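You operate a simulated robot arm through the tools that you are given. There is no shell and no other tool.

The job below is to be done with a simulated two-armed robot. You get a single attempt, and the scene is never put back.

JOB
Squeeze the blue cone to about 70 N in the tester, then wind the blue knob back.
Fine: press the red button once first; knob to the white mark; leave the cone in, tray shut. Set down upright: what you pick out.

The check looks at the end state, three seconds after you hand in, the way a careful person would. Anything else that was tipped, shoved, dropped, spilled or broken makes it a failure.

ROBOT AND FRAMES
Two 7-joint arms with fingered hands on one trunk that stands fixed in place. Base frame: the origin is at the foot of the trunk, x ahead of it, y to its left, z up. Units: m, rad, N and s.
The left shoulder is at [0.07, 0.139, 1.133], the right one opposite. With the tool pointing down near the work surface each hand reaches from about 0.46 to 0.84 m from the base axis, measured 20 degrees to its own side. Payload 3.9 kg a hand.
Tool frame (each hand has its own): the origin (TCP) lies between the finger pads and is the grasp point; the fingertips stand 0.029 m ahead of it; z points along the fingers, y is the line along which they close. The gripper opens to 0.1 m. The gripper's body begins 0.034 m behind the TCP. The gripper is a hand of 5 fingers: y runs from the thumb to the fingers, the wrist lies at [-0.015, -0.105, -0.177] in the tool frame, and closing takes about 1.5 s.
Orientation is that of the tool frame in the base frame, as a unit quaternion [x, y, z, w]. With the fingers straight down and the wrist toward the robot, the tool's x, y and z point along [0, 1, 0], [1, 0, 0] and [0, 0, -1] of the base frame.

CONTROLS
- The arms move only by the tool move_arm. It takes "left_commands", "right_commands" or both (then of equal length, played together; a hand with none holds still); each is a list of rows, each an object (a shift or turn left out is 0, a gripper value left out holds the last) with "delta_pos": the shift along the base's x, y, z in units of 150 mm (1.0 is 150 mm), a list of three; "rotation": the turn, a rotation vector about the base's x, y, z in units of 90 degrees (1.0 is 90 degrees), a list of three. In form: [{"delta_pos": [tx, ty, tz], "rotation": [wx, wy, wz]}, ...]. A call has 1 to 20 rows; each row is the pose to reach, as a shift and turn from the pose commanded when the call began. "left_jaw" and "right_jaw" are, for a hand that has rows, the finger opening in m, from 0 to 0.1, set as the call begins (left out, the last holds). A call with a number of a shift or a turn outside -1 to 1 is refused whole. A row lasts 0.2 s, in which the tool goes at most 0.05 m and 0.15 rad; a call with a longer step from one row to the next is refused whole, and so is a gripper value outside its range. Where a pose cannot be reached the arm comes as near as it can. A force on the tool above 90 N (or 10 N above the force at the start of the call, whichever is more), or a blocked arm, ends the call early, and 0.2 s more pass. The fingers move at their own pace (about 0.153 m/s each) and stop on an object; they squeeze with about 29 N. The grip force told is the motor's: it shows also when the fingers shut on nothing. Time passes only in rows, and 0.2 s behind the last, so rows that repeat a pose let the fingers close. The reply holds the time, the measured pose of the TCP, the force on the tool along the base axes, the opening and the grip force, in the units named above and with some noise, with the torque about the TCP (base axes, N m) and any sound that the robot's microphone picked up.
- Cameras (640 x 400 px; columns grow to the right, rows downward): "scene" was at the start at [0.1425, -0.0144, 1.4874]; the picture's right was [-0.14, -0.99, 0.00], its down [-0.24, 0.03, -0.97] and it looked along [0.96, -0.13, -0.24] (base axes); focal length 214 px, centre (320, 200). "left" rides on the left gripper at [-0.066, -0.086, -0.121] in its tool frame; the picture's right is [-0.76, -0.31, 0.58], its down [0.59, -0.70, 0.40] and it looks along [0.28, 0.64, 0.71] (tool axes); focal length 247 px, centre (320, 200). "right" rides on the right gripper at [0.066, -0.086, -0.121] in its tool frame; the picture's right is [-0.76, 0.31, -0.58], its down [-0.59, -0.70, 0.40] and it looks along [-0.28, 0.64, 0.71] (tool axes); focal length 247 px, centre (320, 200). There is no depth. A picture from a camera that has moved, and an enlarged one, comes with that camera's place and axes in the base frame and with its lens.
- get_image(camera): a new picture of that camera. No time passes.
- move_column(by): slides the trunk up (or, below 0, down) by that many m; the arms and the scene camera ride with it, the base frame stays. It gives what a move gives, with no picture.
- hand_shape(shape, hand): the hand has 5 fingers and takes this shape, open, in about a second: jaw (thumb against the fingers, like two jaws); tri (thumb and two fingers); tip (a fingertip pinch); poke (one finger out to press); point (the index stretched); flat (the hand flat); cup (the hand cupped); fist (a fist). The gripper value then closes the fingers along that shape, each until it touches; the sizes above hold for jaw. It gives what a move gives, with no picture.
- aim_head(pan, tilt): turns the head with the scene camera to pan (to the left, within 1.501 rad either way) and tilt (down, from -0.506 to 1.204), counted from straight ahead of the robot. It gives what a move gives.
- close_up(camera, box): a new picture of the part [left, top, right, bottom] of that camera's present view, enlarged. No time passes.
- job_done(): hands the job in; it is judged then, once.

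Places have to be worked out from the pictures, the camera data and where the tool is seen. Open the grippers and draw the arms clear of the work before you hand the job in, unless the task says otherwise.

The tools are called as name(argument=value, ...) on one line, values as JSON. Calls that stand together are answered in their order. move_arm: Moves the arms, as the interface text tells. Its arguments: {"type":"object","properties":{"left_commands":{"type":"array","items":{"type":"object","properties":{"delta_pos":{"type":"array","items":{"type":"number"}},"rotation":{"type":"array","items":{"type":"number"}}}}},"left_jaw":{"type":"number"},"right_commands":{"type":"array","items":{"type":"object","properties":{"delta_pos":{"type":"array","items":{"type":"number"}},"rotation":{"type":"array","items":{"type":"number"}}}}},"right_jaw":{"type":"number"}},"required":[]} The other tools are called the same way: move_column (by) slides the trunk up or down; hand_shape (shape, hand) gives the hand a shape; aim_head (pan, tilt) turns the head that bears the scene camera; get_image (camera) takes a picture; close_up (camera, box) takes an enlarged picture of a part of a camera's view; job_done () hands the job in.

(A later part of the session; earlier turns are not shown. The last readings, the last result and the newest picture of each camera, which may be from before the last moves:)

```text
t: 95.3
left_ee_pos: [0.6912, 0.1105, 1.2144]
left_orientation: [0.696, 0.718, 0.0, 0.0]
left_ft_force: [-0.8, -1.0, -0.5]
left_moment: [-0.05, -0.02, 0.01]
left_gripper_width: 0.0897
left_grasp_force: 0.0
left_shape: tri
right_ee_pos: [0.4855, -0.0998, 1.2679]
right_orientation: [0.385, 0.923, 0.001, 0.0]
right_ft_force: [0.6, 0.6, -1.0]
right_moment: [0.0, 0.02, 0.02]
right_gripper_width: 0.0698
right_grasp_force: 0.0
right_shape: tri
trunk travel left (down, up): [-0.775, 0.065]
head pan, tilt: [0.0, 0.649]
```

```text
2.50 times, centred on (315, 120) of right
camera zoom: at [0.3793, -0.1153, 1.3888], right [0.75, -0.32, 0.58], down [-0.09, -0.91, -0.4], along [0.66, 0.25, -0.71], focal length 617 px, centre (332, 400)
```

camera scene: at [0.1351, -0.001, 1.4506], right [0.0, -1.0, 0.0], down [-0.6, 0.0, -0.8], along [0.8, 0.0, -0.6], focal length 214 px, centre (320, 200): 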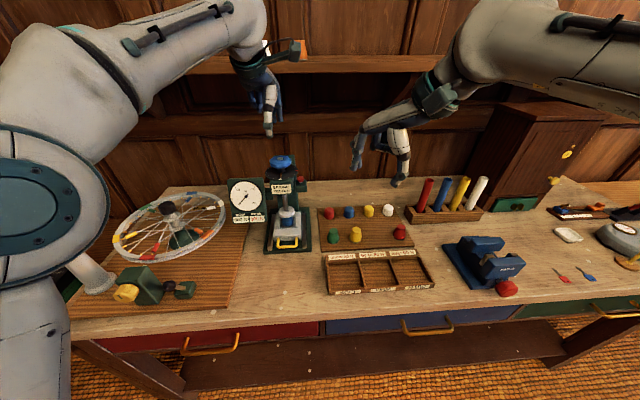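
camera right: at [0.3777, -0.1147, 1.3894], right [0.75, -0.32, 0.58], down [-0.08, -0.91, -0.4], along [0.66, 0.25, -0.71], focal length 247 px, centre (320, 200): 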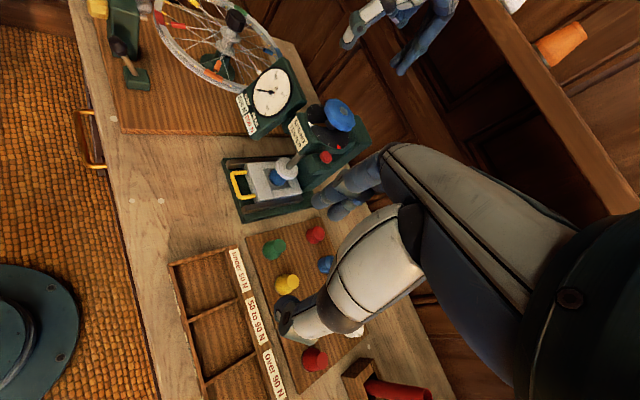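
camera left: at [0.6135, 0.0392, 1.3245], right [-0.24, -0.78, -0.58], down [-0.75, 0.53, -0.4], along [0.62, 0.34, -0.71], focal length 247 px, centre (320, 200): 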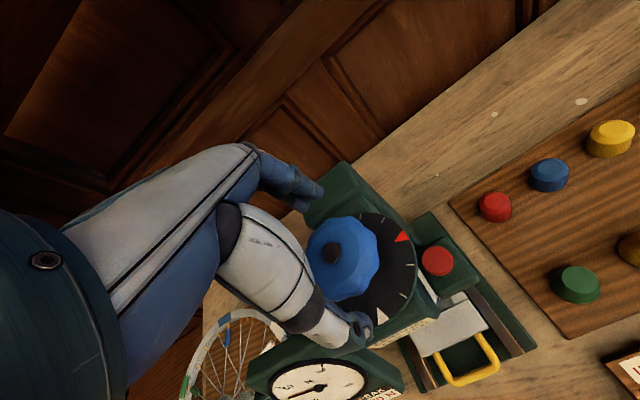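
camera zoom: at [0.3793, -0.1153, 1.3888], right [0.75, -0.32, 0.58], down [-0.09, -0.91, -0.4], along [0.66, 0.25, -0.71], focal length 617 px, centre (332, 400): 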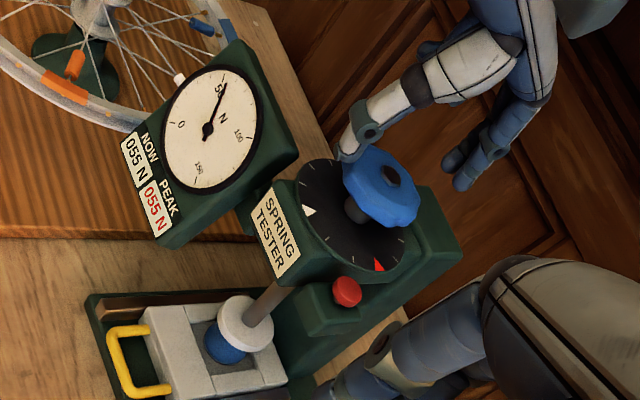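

The load holds at 055. I lower around the knob again and grip.

move_arm(left_commands=[{"delta_pos": [0, 0.005, -0.12]}, {"delta_pos": [0, 0.008, -0.25]}, {"delta_pos": [0, 0.008, -0.25]}])

move_arm(left_commands=[{"delta_pos": [0, 0, 0]}, {"delta_pos": [0, 0, 0]}, {"delta_pos": [0, 0, 0]}, {"delta_pos": [0, 0, 0]}, {"delta_pos": [0, 0, 0]}], left_jaw=0.0)

move_arm(left_commands=[{"rotation": [0, 0, -0.06]}, {"rotation": [0, 0, -0.12]}, {"rotation": [0, 0, -0.178]}, {"rotation": [0, 0, -0.178]}])

close_up(camera="scene", box=[225, 130, 325, 250])

close_up(camera="scene", box=[225, 175, 275, 225])

```text
t: 96.1
left_ee_pos: [0.6917, 0.1125, 1.1749]
left_orientation: [0.696, 0.718, 0.0, 0.0]
left_ft_force: [-0.4, -0.2, 0.3]
left_moment: [0.0, 0.0, 0.03]
left_gripper_width: 0.09
left_grasp_force: 0.0
left_shape: tri
right_ee_pos: [0.485, -0.1, 1.2681]
right_orientation: [0.385, 0.923, 0.0, 0.001]
right_ft_force: [0.6, -0.1, -0.2]
right_moment: [0.0, 0.01, -0.01]
right_gripper_width: 0.0697
right_grasp_force: 0.1
right_shape: tri
trunk travel left (down, up): [-0.775, 0.065]
head pan, tilt: [0.0, 0.649]
```

```text
t: 97.3
left_ee_pos: [0.6921, 0.1116, 1.1747]
left_orientation: [0.697, 0.717, 0.0, 0.0]
left_ft_force: [-0.4, -0.6, -5.5]
left_moment: [-0.04, 0.03, -0.01]
left_gripper_width: 0.0534
left_grasp_force: 28.9
left_shape: tri
right_ee_pos: [0.4869, -0.1017, 1.2676]
right_orientation: [0.385, 0.923, 0.0, -0.001]
right_ft_force: [0.1, 0.0, -0.5]
right_moment: [0.01, 0.0, -0.01]
right_gripper_width: 0.0697
right_grasp_force: 0.1
right_shape: tri
trunk travel left (down, up): [-0.775, 0.065]
head pan, tilt: [0.0, 0.649]
```

```text
t: 98.3
left_ee_pos: [0.6919, 0.1135, 1.1749]
left_orientation: [0.79, 0.613, 0.0, -0.001]
left_ft_force: [1.2, 1.4, -5.5]
left_moment: [0.02, 0.05, 0.11]
left_gripper_width: 0.0528
left_grasp_force: 29.0
left_shape: tri
right_ee_pos: [0.4866, -0.1011, 1.2688]
right_orientation: [0.385, 0.923, 0.0, 0.0]
right_ft_force: [0.0, 0.4, 0.2]
right_moment: [-0.02, 0.02, 0.03]
right_gripper_width: 0.0698
right_grasp_force: 0.0
right_shape: tri
trunk travel left (down, up): [-0.775, 0.065]
head pan, tilt: [0.0, 0.649]
```

```text
3.33 times, centred on (275, 190) of scene
camera zoom: at [0.1378, -0.0011, 1.4503], right [0.0, -1.0, 0.0], down [-0.61, 0.0, -0.8], along [0.8, 0.0, -0.61], focal length 715 px, centre (470, 233)
```

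zoom: 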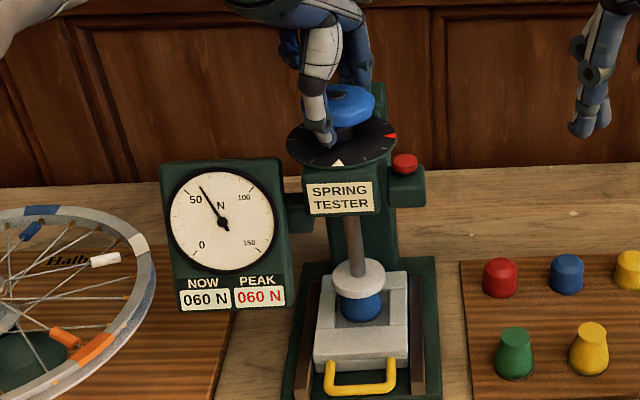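

```text
8.00 times, centred on (250, 200) of scene
camera zoom: at [0.1378, -0.0011, 1.4503], right [0.0, -1.0, 0.0], down [-0.61, 0.0, -0.8], along [0.8, 0.0, -0.61], focal length 1716 px, centre (880, 200)
```

zoom: 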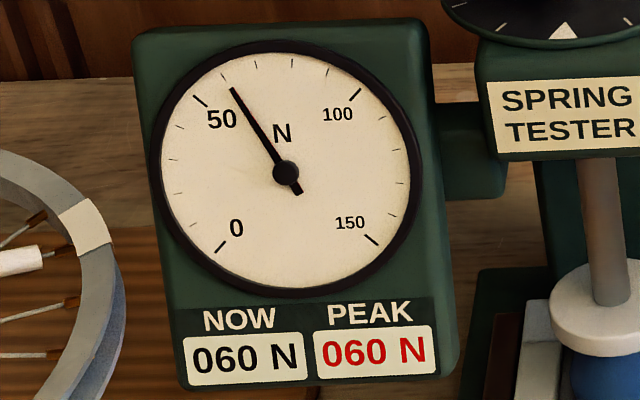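

The needle is right on 60 N; the rate is ~0.4 N/deg. I turn 20° further clockwise.

move_arm(left_commands=[{"rotation": [0, 0, -0.06]}, {"rotation": [0, 0, -0.12]}, {"rotation": [0, 0, -0.18]}, {"rotation": [0, 0, -0.222]}, {"rotation": [0, 0, -0.222]}])

close_up(camera="scene", box=[225, 175, 275, 225])

close_up(camera="scene", box=[225, 130, 325, 250])

```text
t: 99.5
left_ee_pos: [0.6934, 0.1132, 1.174]
left_orientation: [0.884, 0.467, -0.001, 0.001]
left_ft_force: [-1.1, 3.1, -4.8]
left_moment: [0.1, 0.08, 0.11]
left_gripper_width: 0.0525
left_grasp_force: 29.1
left_shape: tri
right_ee_pos: [0.4851, -0.1004, 1.2672]
right_orientation: [0.386, 0.923, 0.0, 0.0]
right_ft_force: [0.7, -0.4, -0.1]
right_moment: [-0.01, 0.0, 0.01]
right_gripper_width: 0.0698
right_grasp_force: 0.0
right_shape: tri
trunk travel left (down, up): [-0.775, 0.065]
head pan, tilt: [0.0, 0.649]
```

```text
8.00 times, centred on (250, 200) of scene
camera zoom: at [0.1377, -0.0007, 1.4503], right [0.0, -1.0, 0.0], down [-0.61, 0.0, -0.8], along [0.8, 0.0, -0.61], focal length 1716 px, centre (880, 200)
```

zoom: 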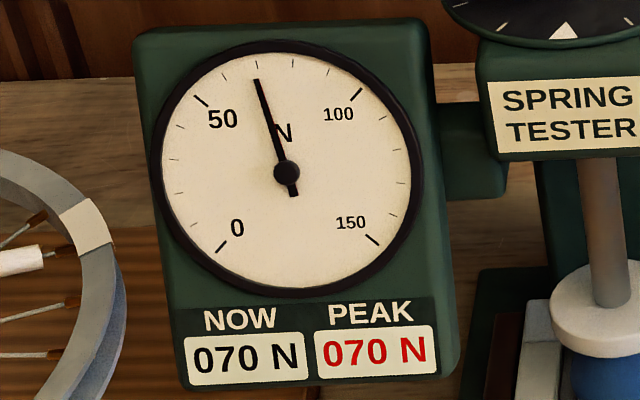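

```text
3.33 times, centred on (275, 190) of scene
camera zoom: at [0.1377, -0.0007, 1.4503], right [0.0, -1.0, 0.0], down [-0.61, 0.0, -0.8], along [0.8, 0.0, -0.61], focal length 715 px, centre (470, 233)
```

zoom: 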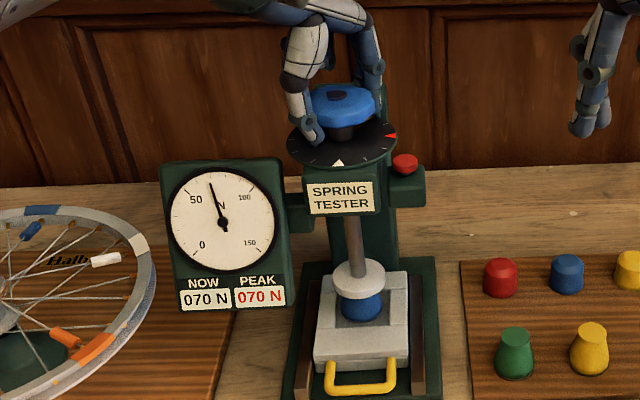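

NOW/PEAK read 070, needle about 68–69. I nudge 3° more to sit closer to 70.

move_arm(left_commands=[{"rotation": [0, 0, -0.035]}, {"rotation": [0, 0, -0.035]}])

close_up(camera="scene", box=[225, 175, 275, 225])

```text
t: 100.1
left_ee_pos: [0.6934, 0.1127, 1.1752]
left_orientation: [0.897, 0.441, -0.001, 0.0]
left_ft_force: [-0.6, 2.0, -6.7]
left_moment: [0.06, 0.09, 0.1]
left_gripper_width: 0.0525
left_grasp_force: 28.7
left_shape: tri
right_ee_pos: [0.4856, -0.1002, 1.2683]
right_orientation: [0.386, 0.923, -0.001, 0.0]
right_ft_force: [0.1, 0.7, 0.6]
right_moment: [0.0, 0.02, -0.02]
right_gripper_width: 0.0699
right_grasp_force: 0.1
right_shape: tri
trunk travel left (down, up): [-0.775, 0.065]
head pan, tilt: [0.0, 0.649]
```

```text
8.00 times, centred on (250, 200) of scene
camera zoom: at [0.1377, -0.0007, 1.4503], right [0.0, -1.0, 0.0], down [-0.61, 0.0, -0.8], along [0.8, 0.0, -0.61], focal length 1716 px, centre (880, 200)
```

zoom: 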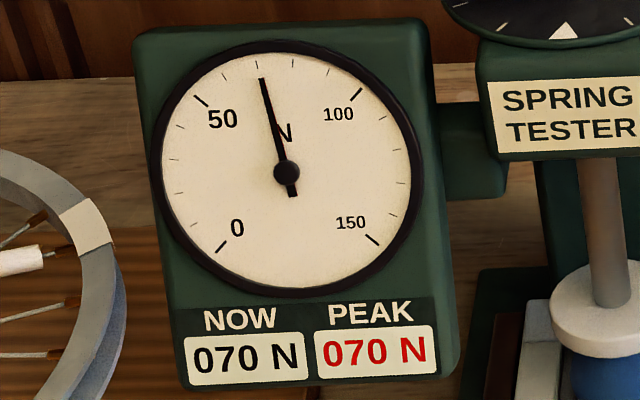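

Needle now sits right at 70 N with PEAK 070. Now I wind back: counter-clockwise 42° first from the current grip.

move_arm(left_commands=[{"rotation": [0, 0, 0.07]}, {"rotation": [0, 0, 0.14]}, {"rotation": [0, 0, 0.21]}, {"rotation": [0, 0, 0.28]}, {"rotation": [0, 0, 0.35]}, {"rotation": [0, 0, 0.42]}, {"rotation": [0, 0, 0.467]}, {"rotation": [0, 0, 0.467]}])

close_up(camera="scene", box=[225, 130, 325, 250])

close_up(camera="right", box=[240, 40, 390, 200])

```text
t: 101.9
left_ee_pos: [0.693, 0.1126, 1.1753]
left_orientation: [0.677, 0.736, 0.0, -0.001]
left_ft_force: [0.1, -0.6, -6.6]
left_moment: [-0.02, 0.0, -0.02]
left_gripper_width: 0.0521
left_grasp_force: 29.3
left_shape: tri
right_ee_pos: [0.4873, -0.1005, 1.2673]
right_orientation: [0.384, 0.923, -0.001, -0.001]
right_ft_force: [-0.2, 0.0, -0.5]
right_moment: [-0.02, 0.04, 0.0]
right_gripper_width: 0.0697
right_grasp_force: 0.1
right_shape: tri
trunk travel left (down, up): [-0.775, 0.065]
head pan, tilt: [0.0, 0.649]
```

```text
3.33 times, centred on (275, 190) of scene
camera zoom: at [0.1383, -0.0017, 1.4502], right [0.0, -1.0, 0.0], down [-0.61, 0.0, -0.8], along [0.8, 0.0, -0.61], focal length 715 px, centre (470, 233)
```

zoom: 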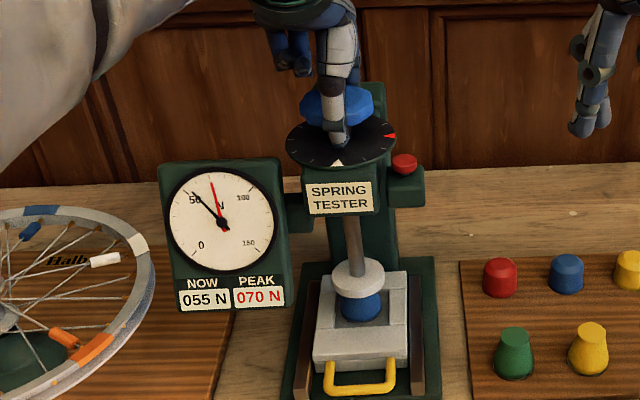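

```text
2.50 times, centred on (315, 120) of right
camera zoom: at [0.3807, -0.1154, 1.3884], right [0.75, -0.32, 0.58], down [-0.09, -0.91, -0.4], along [0.65, 0.25, -0.71], focal length 617 px, centre (332, 400)
```

zoom: 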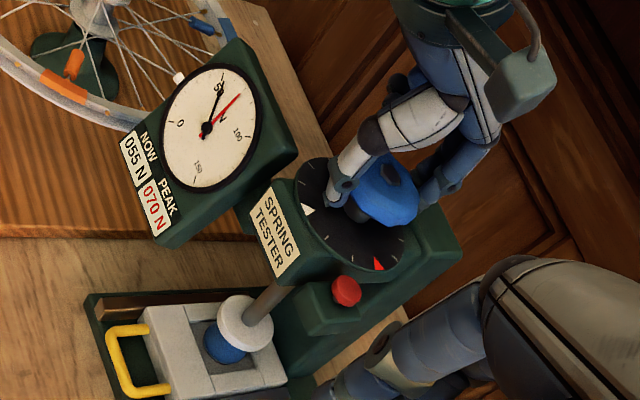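

NOW fell to 055, PEAK stays 070. I open, lift, rotate the hand to yaw −55°, lower again and grip for the next counter-clockwise stroke.

move_arm(left_commands=[{"delta_pos": [0, 0, 0]}, {"delta_pos": [0, 0, 0]}, {"delta_pos": [0, 0, 0]}, {"delta_pos": [0, 0, 0.15]}, {"delta_pos": [0, 0, 0.25], "rotation": [0, 0, -0.05]}, {"delta_pos": [0, 0, 0.25], "rotation": [0, 0, -0.14]}, {"delta_pos": [0, 0, 0.25], "rotation": [0, 0, -0.23]}, {"delta_pos": [0, 0, 0.25], "rotation": [0, 0, -0.32]}, {"delta_pos": [0, 0, 0.25], "rotation": [0, 0, -0.41]}, {"delta_pos": [0, 0, 0.25], "rotation": [0, 0, -0.5]}, {"delta_pos": [0, 0, 0.25], "rotation": [0, 0, -0.59]}, {"delta_pos": [0, 0, 0.25], "rotation": [0, 0, -0.667]}, {"delta_pos": [0, 0, 0.25], "rotation": [0, 0, -0.667]}], left_jaw=0.09)

close_up(camera="scene", box=[245, 110, 325, 200])

close_up(camera="right", box=[240, 40, 390, 200])

```text
t: 104.7
left_ee_pos: [0.6888, 0.1118, 1.2125]
left_orientation: [0.955, 0.297, 0.001, 0.001]
left_ft_force: [-0.1, 0.7, 0.0]
left_moment: [0.02, 0.03, 0.0]
left_gripper_width: 0.0898
left_grasp_force: 0.1
left_shape: tri
right_ee_pos: [0.4849, -0.1019, 1.2693]
right_orientation: [0.385, 0.923, 0.0, 0.001]
right_ft_force: [-0.6, 0.2, -0.3]
right_moment: [-0.05, 0.0, -0.01]
right_gripper_width: 0.0698
right_grasp_force: 0.0
right_shape: tri
trunk travel left (down, up): [-0.775, 0.065]
head pan, tilt: [0.0, 0.649]
```

```text
4.44 times, centred on (285, 155) of scene
camera zoom: at [0.136, -0.0013, 1.4505], right [0.0, -1.0, 0.0], down [-0.6, 0.0, -0.8], along [0.8, 0.0, -0.6], focal length 953 px, centre (476, 400)
```

zoom: 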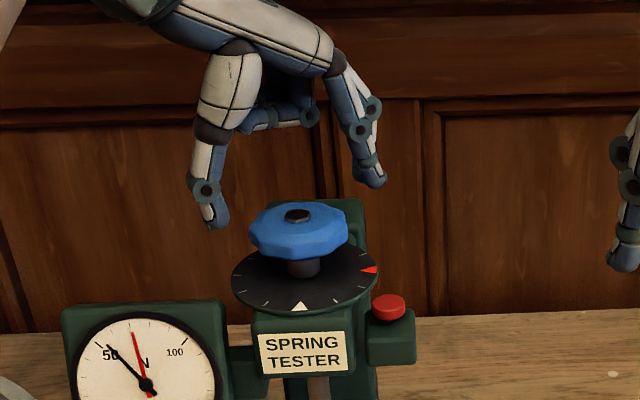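

```text
2.50 times, centred on (315, 120) of right
camera zoom: at [0.3785, -0.1151, 1.3891], right [0.75, -0.32, 0.58], down [-0.08, -0.91, -0.4], along [0.66, 0.25, -0.71], focal length 617 px, centre (332, 400)
```

zoom: 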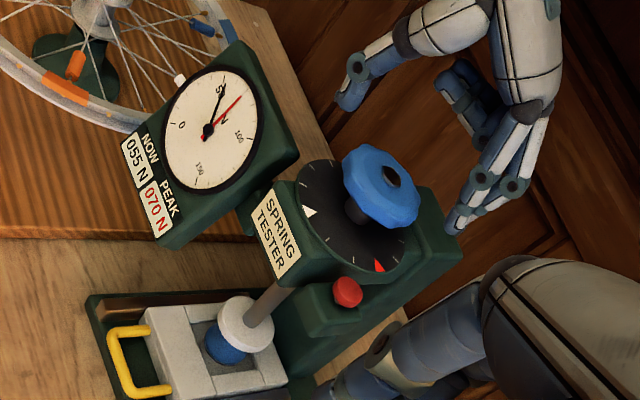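

The hand straddles the knob again at yaw −55°. I lower and grip.

move_arm(left_commands=[{"delta_pos": [0.005, 0.002, -0.12]}, {"delta_pos": [0.012, 0.004, -0.25]}, {"delta_pos": [0.012, 0.004, -0.25]}])

move_arm(left_commands=[{"delta_pos": [0, 0, 0]}, {"delta_pos": [0, 0, 0]}, {"delta_pos": [0, 0, 0]}, {"delta_pos": [0, 0, 0]}, {"delta_pos": [0, 0, 0]}], left_jaw=0.0)

close_up(camera="right", box=[240, 40, 390, 200])

close_up(camera="scene", box=[225, 130, 325, 250])

```text
t: 105.5
left_ee_pos: [0.7013, 0.1135, 1.1797]
left_orientation: [0.955, 0.297, 0.0, -0.001]
left_ft_force: [-0.2, -0.6, 0.6]
left_moment: [0.03, -0.01, 0.02]
left_gripper_width: 0.0899
left_grasp_force: 0.1
left_shape: tri
left hand out of reach, approached as far as the arm can: row 1, 2, 3
right_ee_pos: [0.4843, -0.1008, 1.2678]
right_orientation: [0.385, 0.923, -0.001, 0.0]
right_ft_force: [-0.7, 0.4, -0.2]
right_moment: [0.01, -0.05, -0.02]
right_gripper_width: 0.0699
right_grasp_force: 0.0
right_shape: tri
trunk travel left (down, up): [-0.775, 0.065]
head pan, tilt: [0.0, 0.649]
```

```text
t: 106.7
left_ee_pos: [0.7029, 0.1129, 1.1787]
left_orientation: [0.955, 0.296, -0.002, -0.001]
left_ft_force: [1.2, 1.4, -1.6]
left_moment: [0.04, -0.02, -0.02]
left_gripper_width: 0.055
left_grasp_force: 29.2
left_shape: tri
right_ee_pos: [0.4853, -0.1019, 1.2676]
right_orientation: [0.385, 0.923, 0.0, 0.0]
right_ft_force: [0.2, 0.0, 0.3]
right_moment: [0.02, 0.0, 0.02]
right_gripper_width: 0.0697
right_grasp_force: 0.1
right_shape: tri
trunk travel left (down, up): [-0.775, 0.065]
head pan, tilt: [0.0, 0.649]
```

```text
2.50 times, centred on (315, 120) of right
camera zoom: at [0.3799, -0.1151, 1.3887], right [0.75, -0.32, 0.58], down [-0.09, -0.91, -0.4], along [0.65, 0.25, -0.71], focal length 617 px, centre (332, 400)
```

zoom: 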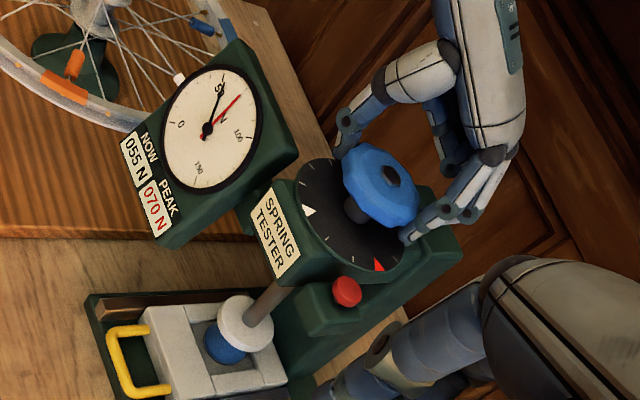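

```text
3.33 times, centred on (275, 190) of scene
camera zoom: at [0.1374, -0.0013, 1.4503], right [0.0, -1.0, 0.0], down [-0.6, 0.0, -0.8], along [0.8, 0.0, -0.6], focal length 715 px, centre (470, 233)
```

zoom: 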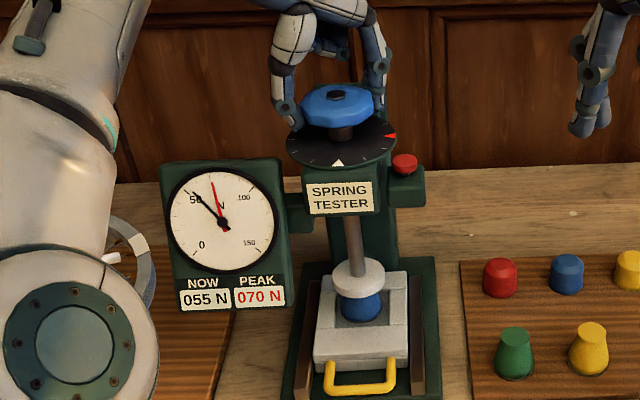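

The arm was at its reach limit and gripped ~10 mm off-axis. I open again, lift and re-centre at a milder yaw (−43°) before turning.

move_arm(left_commands=[{"delta_pos": [0, 0, 0]}, {"delta_pos": [0, 0, 0]}, {"delta_pos": [0, 0, 0]}, {"delta_pos": [-0.02, 0, 0.12]}, {"delta_pos": [-0.06, 0, 0.23], "rotation": [0, 0, 0.05]}, {"delta_pos": [-0.07, -0.003, 0.23], "rotation": [0, 0, 0.133]}, {"delta_pos": [-0.07, -0.003, 0.23], "rotation": [0, 0, 0.133]}], left_jaw=0.09)

close_up(camera="scene", box=[245, 110, 325, 200])

```text
t: 108.3
left_ee_pos: [0.6923, 0.1129, 1.2128]
left_orientation: [0.918, 0.396, -0.001, 0.0]
left_ft_force: [-1.1, 0.1, -0.2]
left_moment: [-0.01, 0.05, -0.02]
left_gripper_width: 0.0901
left_grasp_force: 0.1
left_shape: tri
right_ee_pos: [0.4861, -0.1018, 1.2676]
right_orientation: [0.385, 0.923, 0.0, 0.0]
right_ft_force: [0.6, -0.7, 0.1]
right_moment: [-0.02, 0.01, 0.02]
right_gripper_width: 0.0699
right_grasp_force: 0.0
right_shape: tri
trunk travel left (down, up): [-0.775, 0.065]
head pan, tilt: [0.0, 0.649]
```

```text
4.44 times, centred on (285, 155) of scene
camera zoom: at [0.1375, -0.0016, 1.4503], right [0.0, -1.0, 0.0], down [-0.6, 0.0, -0.8], along [0.8, 0.0, -0.6], focal length 953 px, centre (476, 400)
```

zoom: 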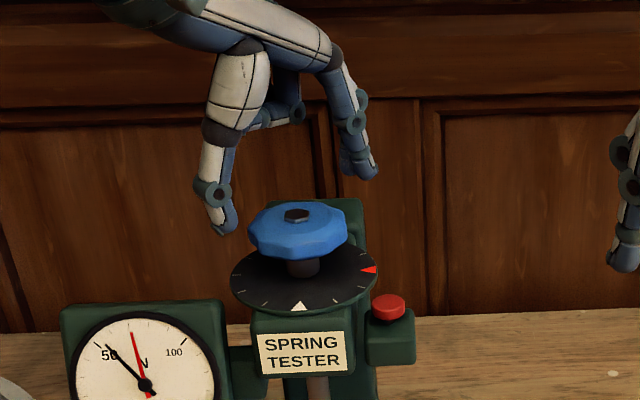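

Centred at (0.692, 0.113) with yaw −43°. I lower and grip, then check the pose.

move_arm(left_commands=[{"delta_pos": [0, 0, -0.12]}, {"delta_pos": [0, 0, -0.25]}, {"delta_pos": [0, 0, -0.25]}])

move_arm(left_commands=[{"delta_pos": [0, 0, 0]}, {"delta_pos": [0, 0, 0]}, {"delta_pos": [0, 0, 0]}, {"delta_pos": [0, 0, 0]}, {"delta_pos": [0, 0, 0]}], left_jaw=0.0)

```text
t: 109.1
left_ee_pos: [0.692, 0.1125, 1.177]
left_orientation: [0.919, 0.395, 0.0, 0.0]
left_ft_force: [-0.5, -0.1, 0.9]
left_moment: [0.02, 0.0, 0.02]
left_gripper_width: 0.0895
left_grasp_force: 0.0
left_shape: tri
right_ee_pos: [0.4853, -0.1018, 1.2676]
right_orientation: [0.385, 0.923, 0.0, 0.0]
right_ft_force: [0.2, 0.0, -0.4]
right_moment: [0.01, -0.03, 0.05]
right_gripper_width: 0.0696
right_grasp_force: 0.0
right_shape: tri
trunk travel left (down, up): [-0.775, 0.065]
head pan, tilt: [0.0, 0.649]
```

```text
t: 110.3
left_ee_pos: [0.6928, 0.1125, 1.1746]
left_orientation: [0.919, 0.395, 0.0, -0.001]
left_ft_force: [-2.3, -0.1, -5.6]
left_moment: [-0.04, 0.04, 0.02]
left_gripper_width: 0.0529
left_grasp_force: 29.5
left_shape: tri
right_ee_pos: [0.4857, -0.1008, 1.267]
right_orientation: [0.385, 0.923, 0.0, 0.0]
right_ft_force: [-0.1, 0.2, 0.0]
right_moment: [0.01, 0.0, 0.01]
right_gripper_width: 0.0698
right_grasp_force: 0.0
right_shape: tri
trunk travel left (down, up): [-0.775, 0.065]
head pan, tilt: [0.0, 0.649]
```

Well centred and gripped. I turn counter-clockwise 50° (to yaw ≈ +7°).

move_arm(left_commands=[{"rotation": [0, 0, 0.08]}, {"rotation": [0, 0, 0.16]}, {"rotation": [0, 0, 0.24]}, {"rotation": [0, 0, 0.32]}, {"rotation": [0, 0, 0.4]}, {"rotation": [0, 0, 0.48]}, {"rotation": [0, 0, 0.55]}, {"rotation": [0, 0, 0.55]}])

close_up(camera="scene", box=[225, 130, 325, 250])

close_up(camera="right", box=[240, 40, 390, 200])

```text
t: 112.1
left_ee_pos: [0.6929, 0.113, 1.1755]
left_orientation: [0.669, 0.743, -0.001, -0.001]
left_ft_force: [2.3, -1.7, -9.1]
left_moment: [-0.04, -0.05, -0.01]
left_gripper_width: 0.0526
left_grasp_force: 28.7
left_shape: tri
right_ee_pos: [0.4881, -0.1022, 1.2665]
right_orientation: [0.385, 0.923, -0.001, -0.001]
right_ft_force: [-0.1, -0.3, -0.3]
right_moment: [-0.02, 0.0, 0.0]
right_gripper_width: 0.0697
right_grasp_force: 0.0
right_shape: tri
trunk travel left (down, up): [-0.775, 0.065]
head pan, tilt: [0.0, 0.649]
```

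```text
3.33 times, centred on (275, 190) of scene
camera zoom: at [0.1392, -0.0016, 1.4501], right [0.0, -1.0, 0.0], down [-0.61, 0.0, -0.8], along [0.8, 0.0, -0.61], focal length 715 px, centre (470, 233)
```

zoom: 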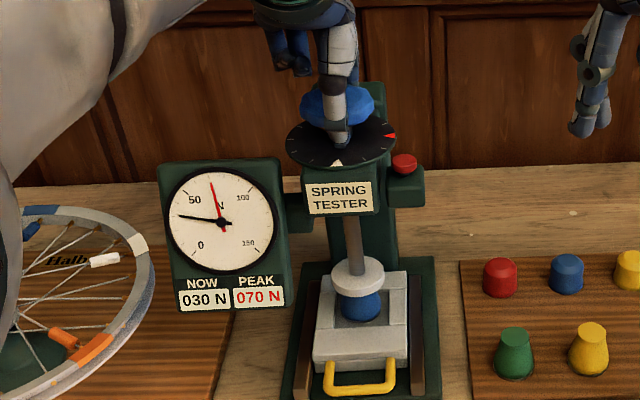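

```text
2.50 times, centred on (315, 120) of right
camera zoom: at [0.3816, -0.1154, 1.3881], right [0.75, -0.32, 0.58], down [-0.09, -0.91, -0.4], along [0.65, 0.25, -0.71], focal length 617 px, centre (332, 400)
```

zoom: 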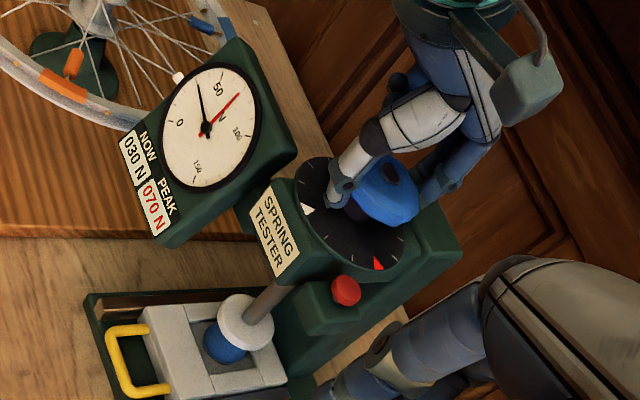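

NOW 030. Next: open, lift, rotate back to −43°, lower, and grip again.

move_arm(left_commands=[{"delta_pos": [0, 0, 0]}, {"delta_pos": [0, 0, 0]}, {"delta_pos": [0, 0, 0]}, {"delta_pos": [0, 0, 0.15]}, {"delta_pos": [0, 0, 0.25], "rotation": [0, 0, -0.05]}, {"delta_pos": [0, 0, 0.25], "rotation": [0, 0, -0.14]}, {"delta_pos": [0, 0, 0.25], "rotation": [0, 0, -0.23]}, {"delta_pos": [0, 0, 0.25], "rotation": [0, 0, -0.32]}, {"delta_pos": [0, 0, 0.25], "rotation": [0, 0, -0.41]}, {"delta_pos": [0, 0, 0.25], "rotation": [0, 0, -0.5]}, {"delta_pos": [0, 0, 0.25], "rotation": [0, 0, -0.55]}, {"delta_pos": [0, 0, 0.25], "rotation": [0, 0, -0.55]}, {"delta_pos": [0, 0, 0.12], "rotation": [0, 0, -0.55]}, {"delta_pos": [0, 0, 0.01], "rotation": [0, 0, -0.55]}, {"delta_pos": [0, 0, 0.01], "rotation": [0, 0, -0.55]}], left_jaw=0.09)

close_up(camera="scene", box=[245, 110, 325, 200])

```text
t: 115.3
left_ee_pos: [0.6912, 0.112, 1.1782]
left_orientation: [0.919, 0.395, 0.0, 0.0]
left_ft_force: [0.8, -0.5, 0.2]
left_moment: [-0.01, -0.03, -0.01]
left_gripper_width: 0.0893
left_grasp_force: 0.1
left_shape: tri
right_ee_pos: [0.4856, -0.1014, 1.2675]
right_orientation: [0.385, 0.923, 0.001, 0.0]
right_ft_force: [-0.2, -0.2, 0.1]
right_moment: [-0.03, -0.01, -0.01]
right_gripper_width: 0.0697
right_grasp_force: 0.0
right_shape: tri
trunk travel left (down, up): [-0.775, 0.065]
head pan, tilt: [0.0, 0.649]
```

```text
4.44 times, centred on (285, 155) of scene
camera zoom: at [0.1365, -0.0018, 1.4504], right [0.0, -1.0, 0.0], down [-0.6, 0.0, -0.8], along [0.8, 0.0, -0.6], focal length 953 px, centre (476, 400)
```

zoom: 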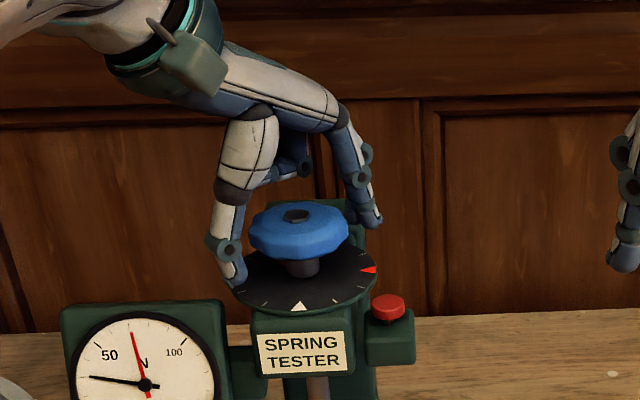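

Centred again at yaw −43°. I grip and turn counter-clockwise 50°.

move_arm(left_commands=[{"delta_pos": [0, 0, -0.01]}, {"delta_pos": [0, 0, -0.01]}, {"delta_pos": [0, 0, -0.01]}, {"delta_pos": [0, 0, -0.01]}, {"delta_pos": [0, 0, -0.01]}], left_jaw=0.0)

move_arm(left_commands=[{"rotation": [0, 0, 0.08]}, {"rotation": [0, 0, 0.16]}, {"rotation": [0, 0, 0.24]}, {"rotation": [0, 0, 0.32]}, {"rotation": [0, 0, 0.4]}, {"rotation": [0, 0, 0.48]}, {"rotation": [0, 0, 0.55]}, {"rotation": [0, 0, 0.55]}])

close_up(camera="scene", box=[225, 130, 325, 250])

close_up(camera="right", box=[240, 40, 390, 200])

get_image(camera="left")

```text
t: 116.5
left_ee_pos: [0.6911, 0.1118, 1.1764]
left_orientation: [0.919, 0.395, 0.0, 0.0]
left_ft_force: [0.3, -0.4, -1.2]
left_moment: [-0.08, -0.07, 0.0]
left_gripper_width: 0.0542
left_grasp_force: 28.8
left_shape: tri
right_ee_pos: [0.4846, -0.1011, 1.2682]
right_orientation: [0.386, 0.923, 0.001, 0.0]
right_ft_force: [-0.2, -0.7, 0.3]
right_moment: [-0.01, -0.02, -0.01]
right_gripper_width: 0.0697
right_grasp_force: 0.1
right_shape: tri
trunk travel left (down, up): [-0.775, 0.065]
head pan, tilt: [0.0, 0.649]
```

```text
t: 118.3
left_ee_pos: [0.6924, 0.1119, 1.176]
left_orientation: [0.668, 0.744, 0.0, 0.0]
left_ft_force: [6.5, -1.4, -0.2]
left_moment: [-0.09, -0.19, 0.0]
left_gripper_width: 0.0542
left_grasp_force: 28.8
left_shape: tri
right_ee_pos: [0.4867, -0.1014, 1.2666]
right_orientation: [0.385, 0.923, 0.0, 0.0]
right_ft_force: [0.2, -0.2, 0.5]
right_moment: [-0.01, -0.03, 0.02]
right_gripper_width: 0.0698
right_grasp_force: 0.1
right_shape: tri
trunk travel left (down, up): [-0.775, 0.065]
head pan, tilt: [0.0, 0.649]
```

```text
3.33 times, centred on (275, 190) of scene
camera zoom: at [0.1385, -0.0019, 1.4502], right [0.0, -1.0, 0.0], down [-0.61, 0.0, -0.8], along [0.8, 0.0, -0.61], focal length 715 px, centre (470, 233)
```

zoom: 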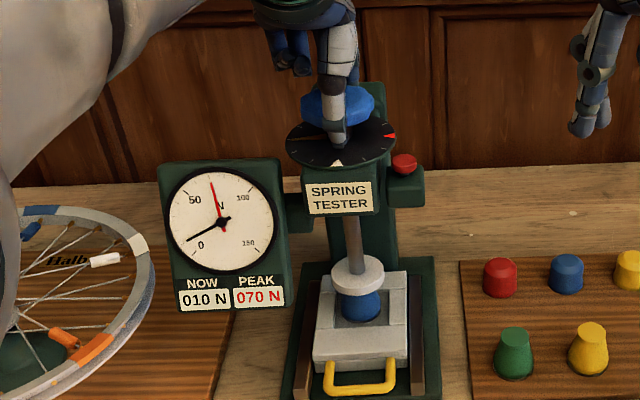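

```text
2.50 times, centred on (315, 120) of right
camera zoom: at [0.3809, -0.1156, 1.3883], right [0.75, -0.32, 0.58], down [-0.09, -0.91, -0.4], along [0.65, 0.25, -0.71], focal length 617 px, centre (332, 400)
```

zoom: 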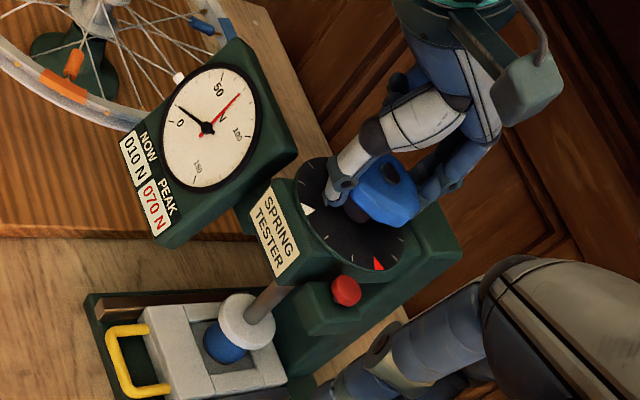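

```text
taken
camera left: at [0.6153, 0.0376, 1.2968], right [-0.22, -0.79, -0.58], down [-0.76, 0.51, -0.4], along [0.61, 0.35, -0.71], focal length 247 px, centre (320, 200)
```

left: 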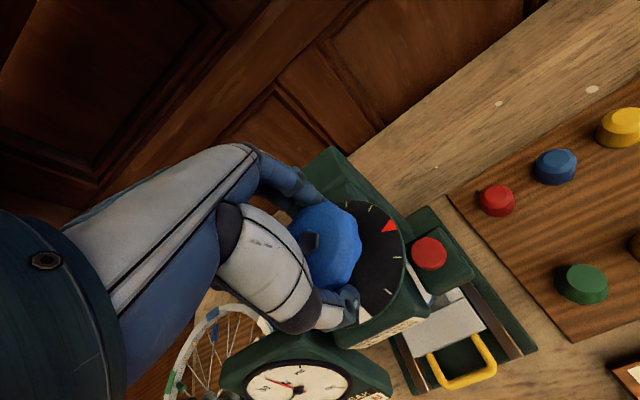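

NOW 010; the pointer is showing again on the left side (~85° from white). Another regrip and 50° stroke.

move_arm(left_commands=[{"delta_pos": [0, 0, 0]}, {"delta_pos": [0, 0, 0]}, {"delta_pos": [0, 0, 0]}, {"delta_pos": [0, 0, 0.15]}, {"delta_pos": [0, 0, 0.25], "rotation": [0, 0, -0.05]}, {"delta_pos": [0, 0, 0.25], "rotation": [0, 0, -0.14]}, {"delta_pos": [0, 0, 0.25], "rotation": [0, 0, -0.23]}, {"delta_pos": [0, 0, 0.25], "rotation": [0, 0, -0.32]}, {"delta_pos": [0, 0, 0.25], "rotation": [0, 0, -0.41]}, {"delta_pos": [0, 0, 0.25], "rotation": [0, 0, -0.5]}, {"delta_pos": [0, 0, 0.25], "rotation": [0, 0, -0.55]}, {"delta_pos": [0, 0, 0.25], "rotation": [0, 0, -0.55]}, {"delta_pos": [0, 0.003, 0.12], "rotation": [0, 0, -0.55]}, {"delta_pos": [0, 0.003, 0.0], "rotation": [0, 0, -0.55]}, {"delta_pos": [0, 0.003, 0.0], "rotation": [0, 0, -0.55]}], left_jaw=0.09)

close_up(camera="scene", box=[245, 130, 325, 200])

close_up(camera="right", box=[290, 80, 370, 150])

```text
t: 121.5
left_ee_pos: [0.6914, 0.1129, 1.1769]
left_orientation: [0.919, 0.395, 0.0, 0.0]
left_ft_force: [-0.6, -0.8, 0.1]
left_moment: [0.0, 0.01, 0.0]
left_gripper_width: 0.0897
left_grasp_force: 0.0
left_shape: tri
right_ee_pos: [0.4852, -0.1009, 1.2687]
right_orientation: [0.386, 0.923, 0.001, 0.001]
right_ft_force: [0.0, -0.1, -0.3]
right_moment: [-0.01, 0.01, -0.04]
right_gripper_width: 0.0697
right_grasp_force: 0.0
right_shape: tri
trunk travel left (down, up): [-0.775, 0.065]
head pan, tilt: [0.0, 0.649]
```

```text
5.71 times, centred on (285, 165) of scene
camera zoom: at [0.1365, -0.0018, 1.4504], right [0.0, -1.0, 0.0], down [-0.6, 0.0, -0.8], along [0.8, 0.0, -0.6], focal length 1226 px, centre (520, 400)
```

zoom: 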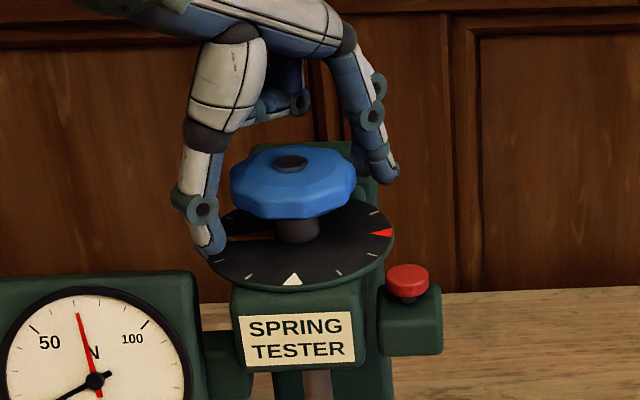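

```text
5.71 times, centred on (330, 115) of right
camera zoom: at [0.379, -0.1156, 1.3889], right [0.75, -0.32, 0.58], down [-0.09, -0.91, -0.4], along [0.66, 0.25, -0.71], focal length 1411 px, centre (263, 686)
```

zoom: 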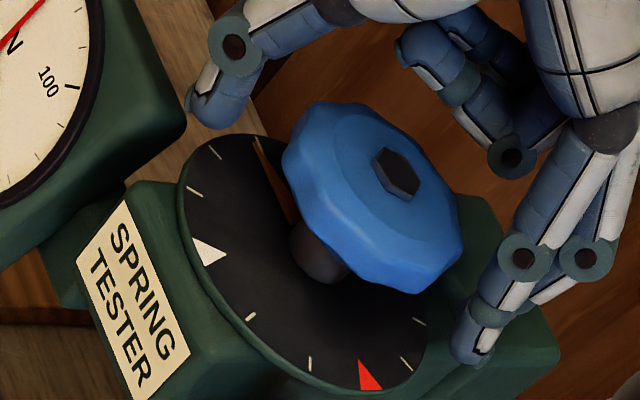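

Pointer is ~90° clockwise from white. I grip and turn counter-clockwise 50°.

move_arm(left_commands=[{"delta_pos": [0, 0, 0]}, {"delta_pos": [0, 0, 0]}, {"delta_pos": [0, 0, 0]}, {"delta_pos": [0, 0, 0]}, {"delta_pos": [0, 0, 0]}], left_jaw=0.0)

move_arm(left_commands=[{"rotation": [0, 0, 0.08]}, {"rotation": [0, 0, 0.16]}, {"rotation": [0, 0, 0.24]}, {"rotation": [0, 0, 0.32]}, {"rotation": [0, 0, 0.4]}, {"rotation": [0, 0, 0.48]}, {"rotation": [0, 0, 0.55]}, {"rotation": [0, 0, 0.55]}])

move_arm(left_commands=[{"delta_pos": [0, 0, 0]}, {"delta_pos": [0, 0, 0]}, {"delta_pos": [0, 0, 0]}, {"delta_pos": [0, 0, 0.15]}, {"delta_pos": [0, 0, 0.25], "rotation": [0, 0, -0.05]}, {"delta_pos": [0, 0, 0.25], "rotation": [0, 0, -0.14]}, {"delta_pos": [0, 0, 0.25], "rotation": [0, 0, -0.23]}, {"delta_pos": [0, 0, 0.25], "rotation": [0, 0, -0.32]}, {"delta_pos": [0, 0, 0.25], "rotation": [0, 0, -0.41]}, {"delta_pos": [0, 0, 0.25], "rotation": [0, 0, -0.5]}, {"delta_pos": [0, 0, 0.25], "rotation": [0, 0, -0.55]}, {"delta_pos": [0, 0, 0.25], "rotation": [0, 0, -0.55]}], left_jaw=0.09)

close_up(camera="scene", box=[245, 130, 325, 200])

close_up(camera="right", box=[240, 40, 390, 200])

```text
t: 122.7
left_ee_pos: [0.6921, 0.1121, 1.1745]
left_orientation: [0.919, 0.395, 0.0, 0.0]
left_ft_force: [-1.6, -0.2, -6.9]
left_moment: [-0.01, 0.06, -0.02]
left_gripper_width: 0.0525
left_grasp_force: 28.9
left_shape: tri
right_ee_pos: [0.4864, -0.1005, 1.2672]
right_orientation: [0.385, 0.923, 0.0, 0.0]
right_ft_force: [0.2, 0.5, 0.0]
right_moment: [-0.01, -0.01, -0.02]
right_gripper_width: 0.0698
right_grasp_force: 0.0
right_shape: tri
trunk travel left (down, up): [-0.775, 0.065]
head pan, tilt: [0.0, 0.649]
```

```text
t: 124.5
left_ee_pos: [0.6931, 0.1125, 1.1759]
left_orientation: [0.669, 0.743, -0.001, 0.0]
left_ft_force: [1.8, -1.5, -8.1]
left_moment: [-0.03, -0.02, 0.04]
left_gripper_width: 0.0524
left_grasp_force: 29.4
left_shape: tri
right_ee_pos: [0.4868, -0.1011, 1.2674]
right_orientation: [0.385, 0.923, 0.0, -0.002]
right_ft_force: [-0.6, -0.4, 0.0]
right_moment: [0.02, -0.04, 0.0]
right_gripper_width: 0.0698
right_grasp_force: 0.0
right_shape: tri
trunk travel left (down, up): [-0.775, 0.065]
head pan, tilt: [0.0, 0.649]
```

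```text
t: 127.1
left_ee_pos: [0.693, 0.1133, 1.2154]
left_orientation: [0.919, 0.394, 0.0, -0.001]
left_ft_force: [0.2, 0.7, 0.9]
left_moment: [-0.01, -0.01, 0.01]
left_gripper_width: 0.0896
left_grasp_force: 0.0
left_shape: tri
right_ee_pos: [0.485, -0.101, 1.2684]
right_orientation: [0.385, 0.923, 0.001, 0.0]
right_ft_force: [-0.2, -0.2, -0.3]
right_moment: [0.0, -0.01, -0.02]
right_gripper_width: 0.0699
right_grasp_force: 0.0
right_shape: tri
trunk travel left (down, up): [-0.775, 0.065]
head pan, tilt: [0.0, 0.649]
```

```text
5.71 times, centred on (285, 165) of scene
camera zoom: at [0.1364, -0.0016, 1.4504], right [0.0, -1.0, 0.0], down [-0.6, 0.0, -0.8], along [0.8, 0.0, -0.6], focal length 1226 px, centre (520, 400)
```

zoom: 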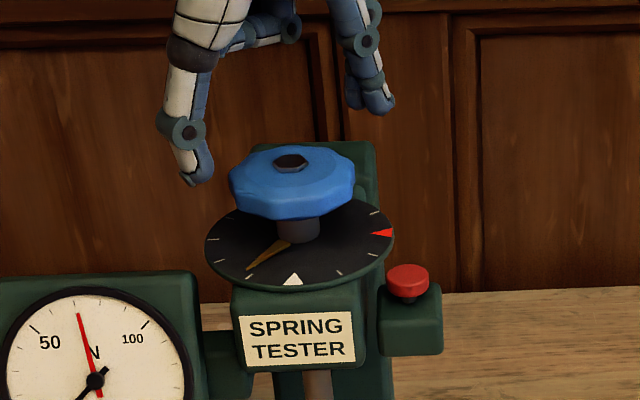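

```text
2.50 times, centred on (315, 120) of right
camera zoom: at [0.379, -0.1154, 1.3889], right [0.75, -0.32, 0.58], down [-0.09, -0.91, -0.4], along [0.66, 0.25, -0.71], focal length 617 px, centre (332, 400)
```

zoom: 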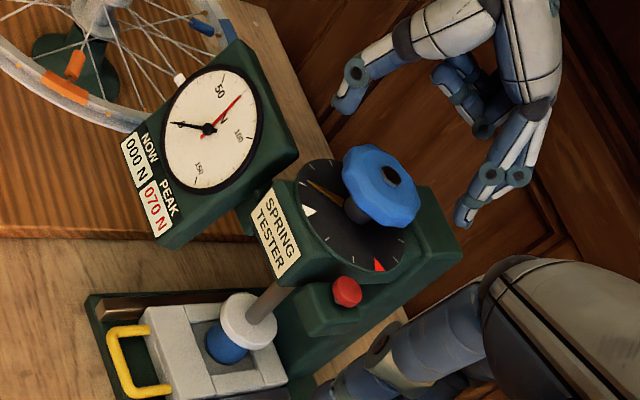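

NOW 000, PEAK 070. The pointer is ~37° from the white mark. I lower, grip, and turn counter-clockwise 35°.

move_arm(left_commands=[{"delta_pos": [0, 0, -0.12]}, {"delta_pos": [0, 0, -0.255]}, {"delta_pos": [0, 0, -0.255]}])

move_arm(left_commands=[{"delta_pos": [0, 0, 0]}, {"delta_pos": [0, 0, 0]}, {"delta_pos": [0, 0, 0]}, {"delta_pos": [0, 0, 0]}, {"delta_pos": [0, 0, 0]}], left_jaw=0.0)

move_arm(left_commands=[{"rotation": [0, 0, 0.06]}, {"rotation": [0, 0, 0.12]}, {"rotation": [0, 0, 0.18]}, {"rotation": [0, 0, 0.24]}, {"rotation": [0, 0, 0.3]}, {"rotation": [0, 0, 0.36]}, {"rotation": [0, 0, 0.385]}, {"rotation": [0, 0, 0.385]}])

close_up(camera="scene", box=[255, 140, 315, 200])

close_up(camera="right", box=[290, 80, 370, 150])

close_up(camera="left", box=[280, 160, 440, 340])

```text
t: 127.9
left_ee_pos: [0.6904, 0.1141, 1.1756]
left_orientation: [0.919, 0.395, 0.0, 0.0]
left_ft_force: [-0.3, -0.3, 0.0]
left_moment: [-0.01, 0.0, -0.04]
left_gripper_width: 0.0896
left_grasp_force: 0.1
left_shape: tri
right_ee_pos: [0.4851, -0.1015, 1.2685]
right_orientation: [0.385, 0.923, 0.0, -0.001]
right_ft_force: [-0.2, 0.6, 0.2]
right_moment: [-0.01, -0.02, 0.01]
right_gripper_width: 0.0697
right_grasp_force: 0.0
right_shape: tri
trunk travel left (down, up): [-0.775, 0.065]
head pan, tilt: [0.0, 0.649]
```

```text
t: 129.1
left_ee_pos: [0.6922, 0.113, 1.1741]
left_orientation: [0.919, 0.395, 0.0, -0.001]
left_ft_force: [-1.8, -0.8, -6.1]
left_moment: [-0.02, 0.04, -0.01]
left_gripper_width: 0.0527
left_grasp_force: 29.1
left_shape: tri
right_ee_pos: [0.4854, -0.1018, 1.2688]
right_orientation: [0.385, 0.923, 0.0, 0.0]
right_ft_force: [-0.5, 0.2, 0.1]
right_moment: [0.0, -0.04, -0.03]
right_gripper_width: 0.07
right_grasp_force: 0.0
right_shape: tri
trunk travel left (down, up): [-0.775, 0.065]
head pan, tilt: [0.0, 0.649]
```

```text
t: 130.9
left_ee_pos: [0.6924, 0.112, 1.1756]
left_orientation: [0.759, 0.651, 0.0, -0.001]
left_ft_force: [-0.1, -4.5, -8.1]
left_moment: [-0.08, -0.03, -0.22]
left_gripper_width: 0.0526
left_grasp_force: 28.7
left_shape: tri
right_ee_pos: [0.4872, -0.1021, 1.2674]
right_orientation: [0.385, 0.923, 0.001, -0.001]
right_ft_force: [0.0, 0.2, 0.5]
right_moment: [0.0, 0.0, 0.0]
right_gripper_width: 0.0694
right_grasp_force: 0.1
right_shape: tri
trunk travel left (down, up): [-0.775, 0.065]
head pan, tilt: [0.0, 0.649]
```

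```text
6.67 times, centred on (285, 170) of scene
camera zoom: at [0.1384, -0.0026, 1.4502], right [0.0, -1.0, 0.0], down [-0.61, 0.0, -0.8], along [0.8, 0.0, -0.61], focal length 1430 px, centre (553, 400)
```

zoom: 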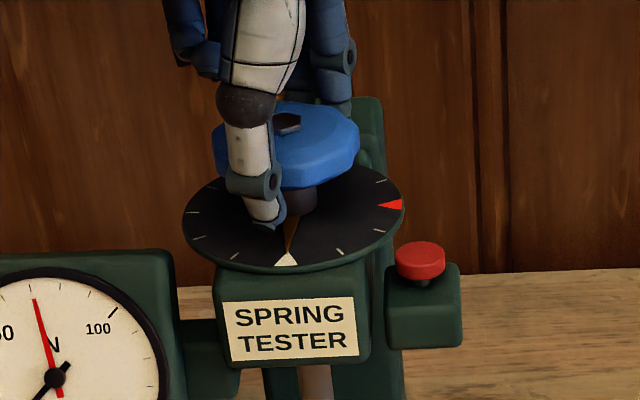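

```text
5.71 times, centred on (330, 115) of right
camera zoom: at [0.3808, -0.1164, 1.3883], right [0.75, -0.32, 0.58], down [-0.09, -0.91, -0.4], along [0.65, 0.25, -0.71], focal length 1411 px, centre (263, 686)
```

zoom: 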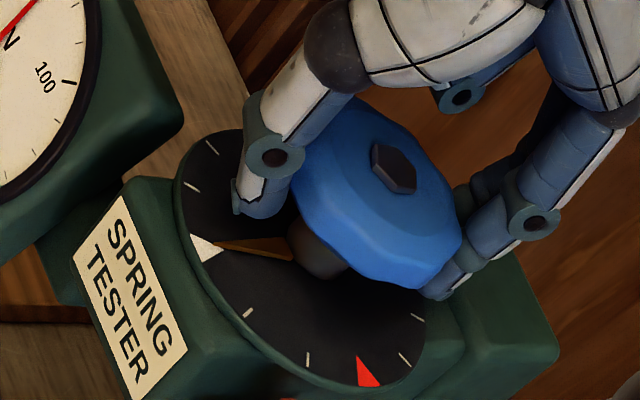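

```text
2.22 times, centred on (360, 250) of left
camera zoom: at [0.5988, 0.0599, 1.2957], right [-0.42, -0.7, -0.58], down [-0.61, 0.69, -0.4], along [0.68, 0.18, -0.71], focal length 549 px, centre (231, 89)
```

zoom: 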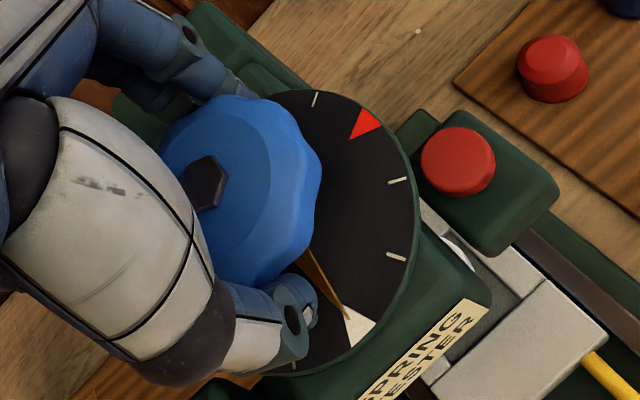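

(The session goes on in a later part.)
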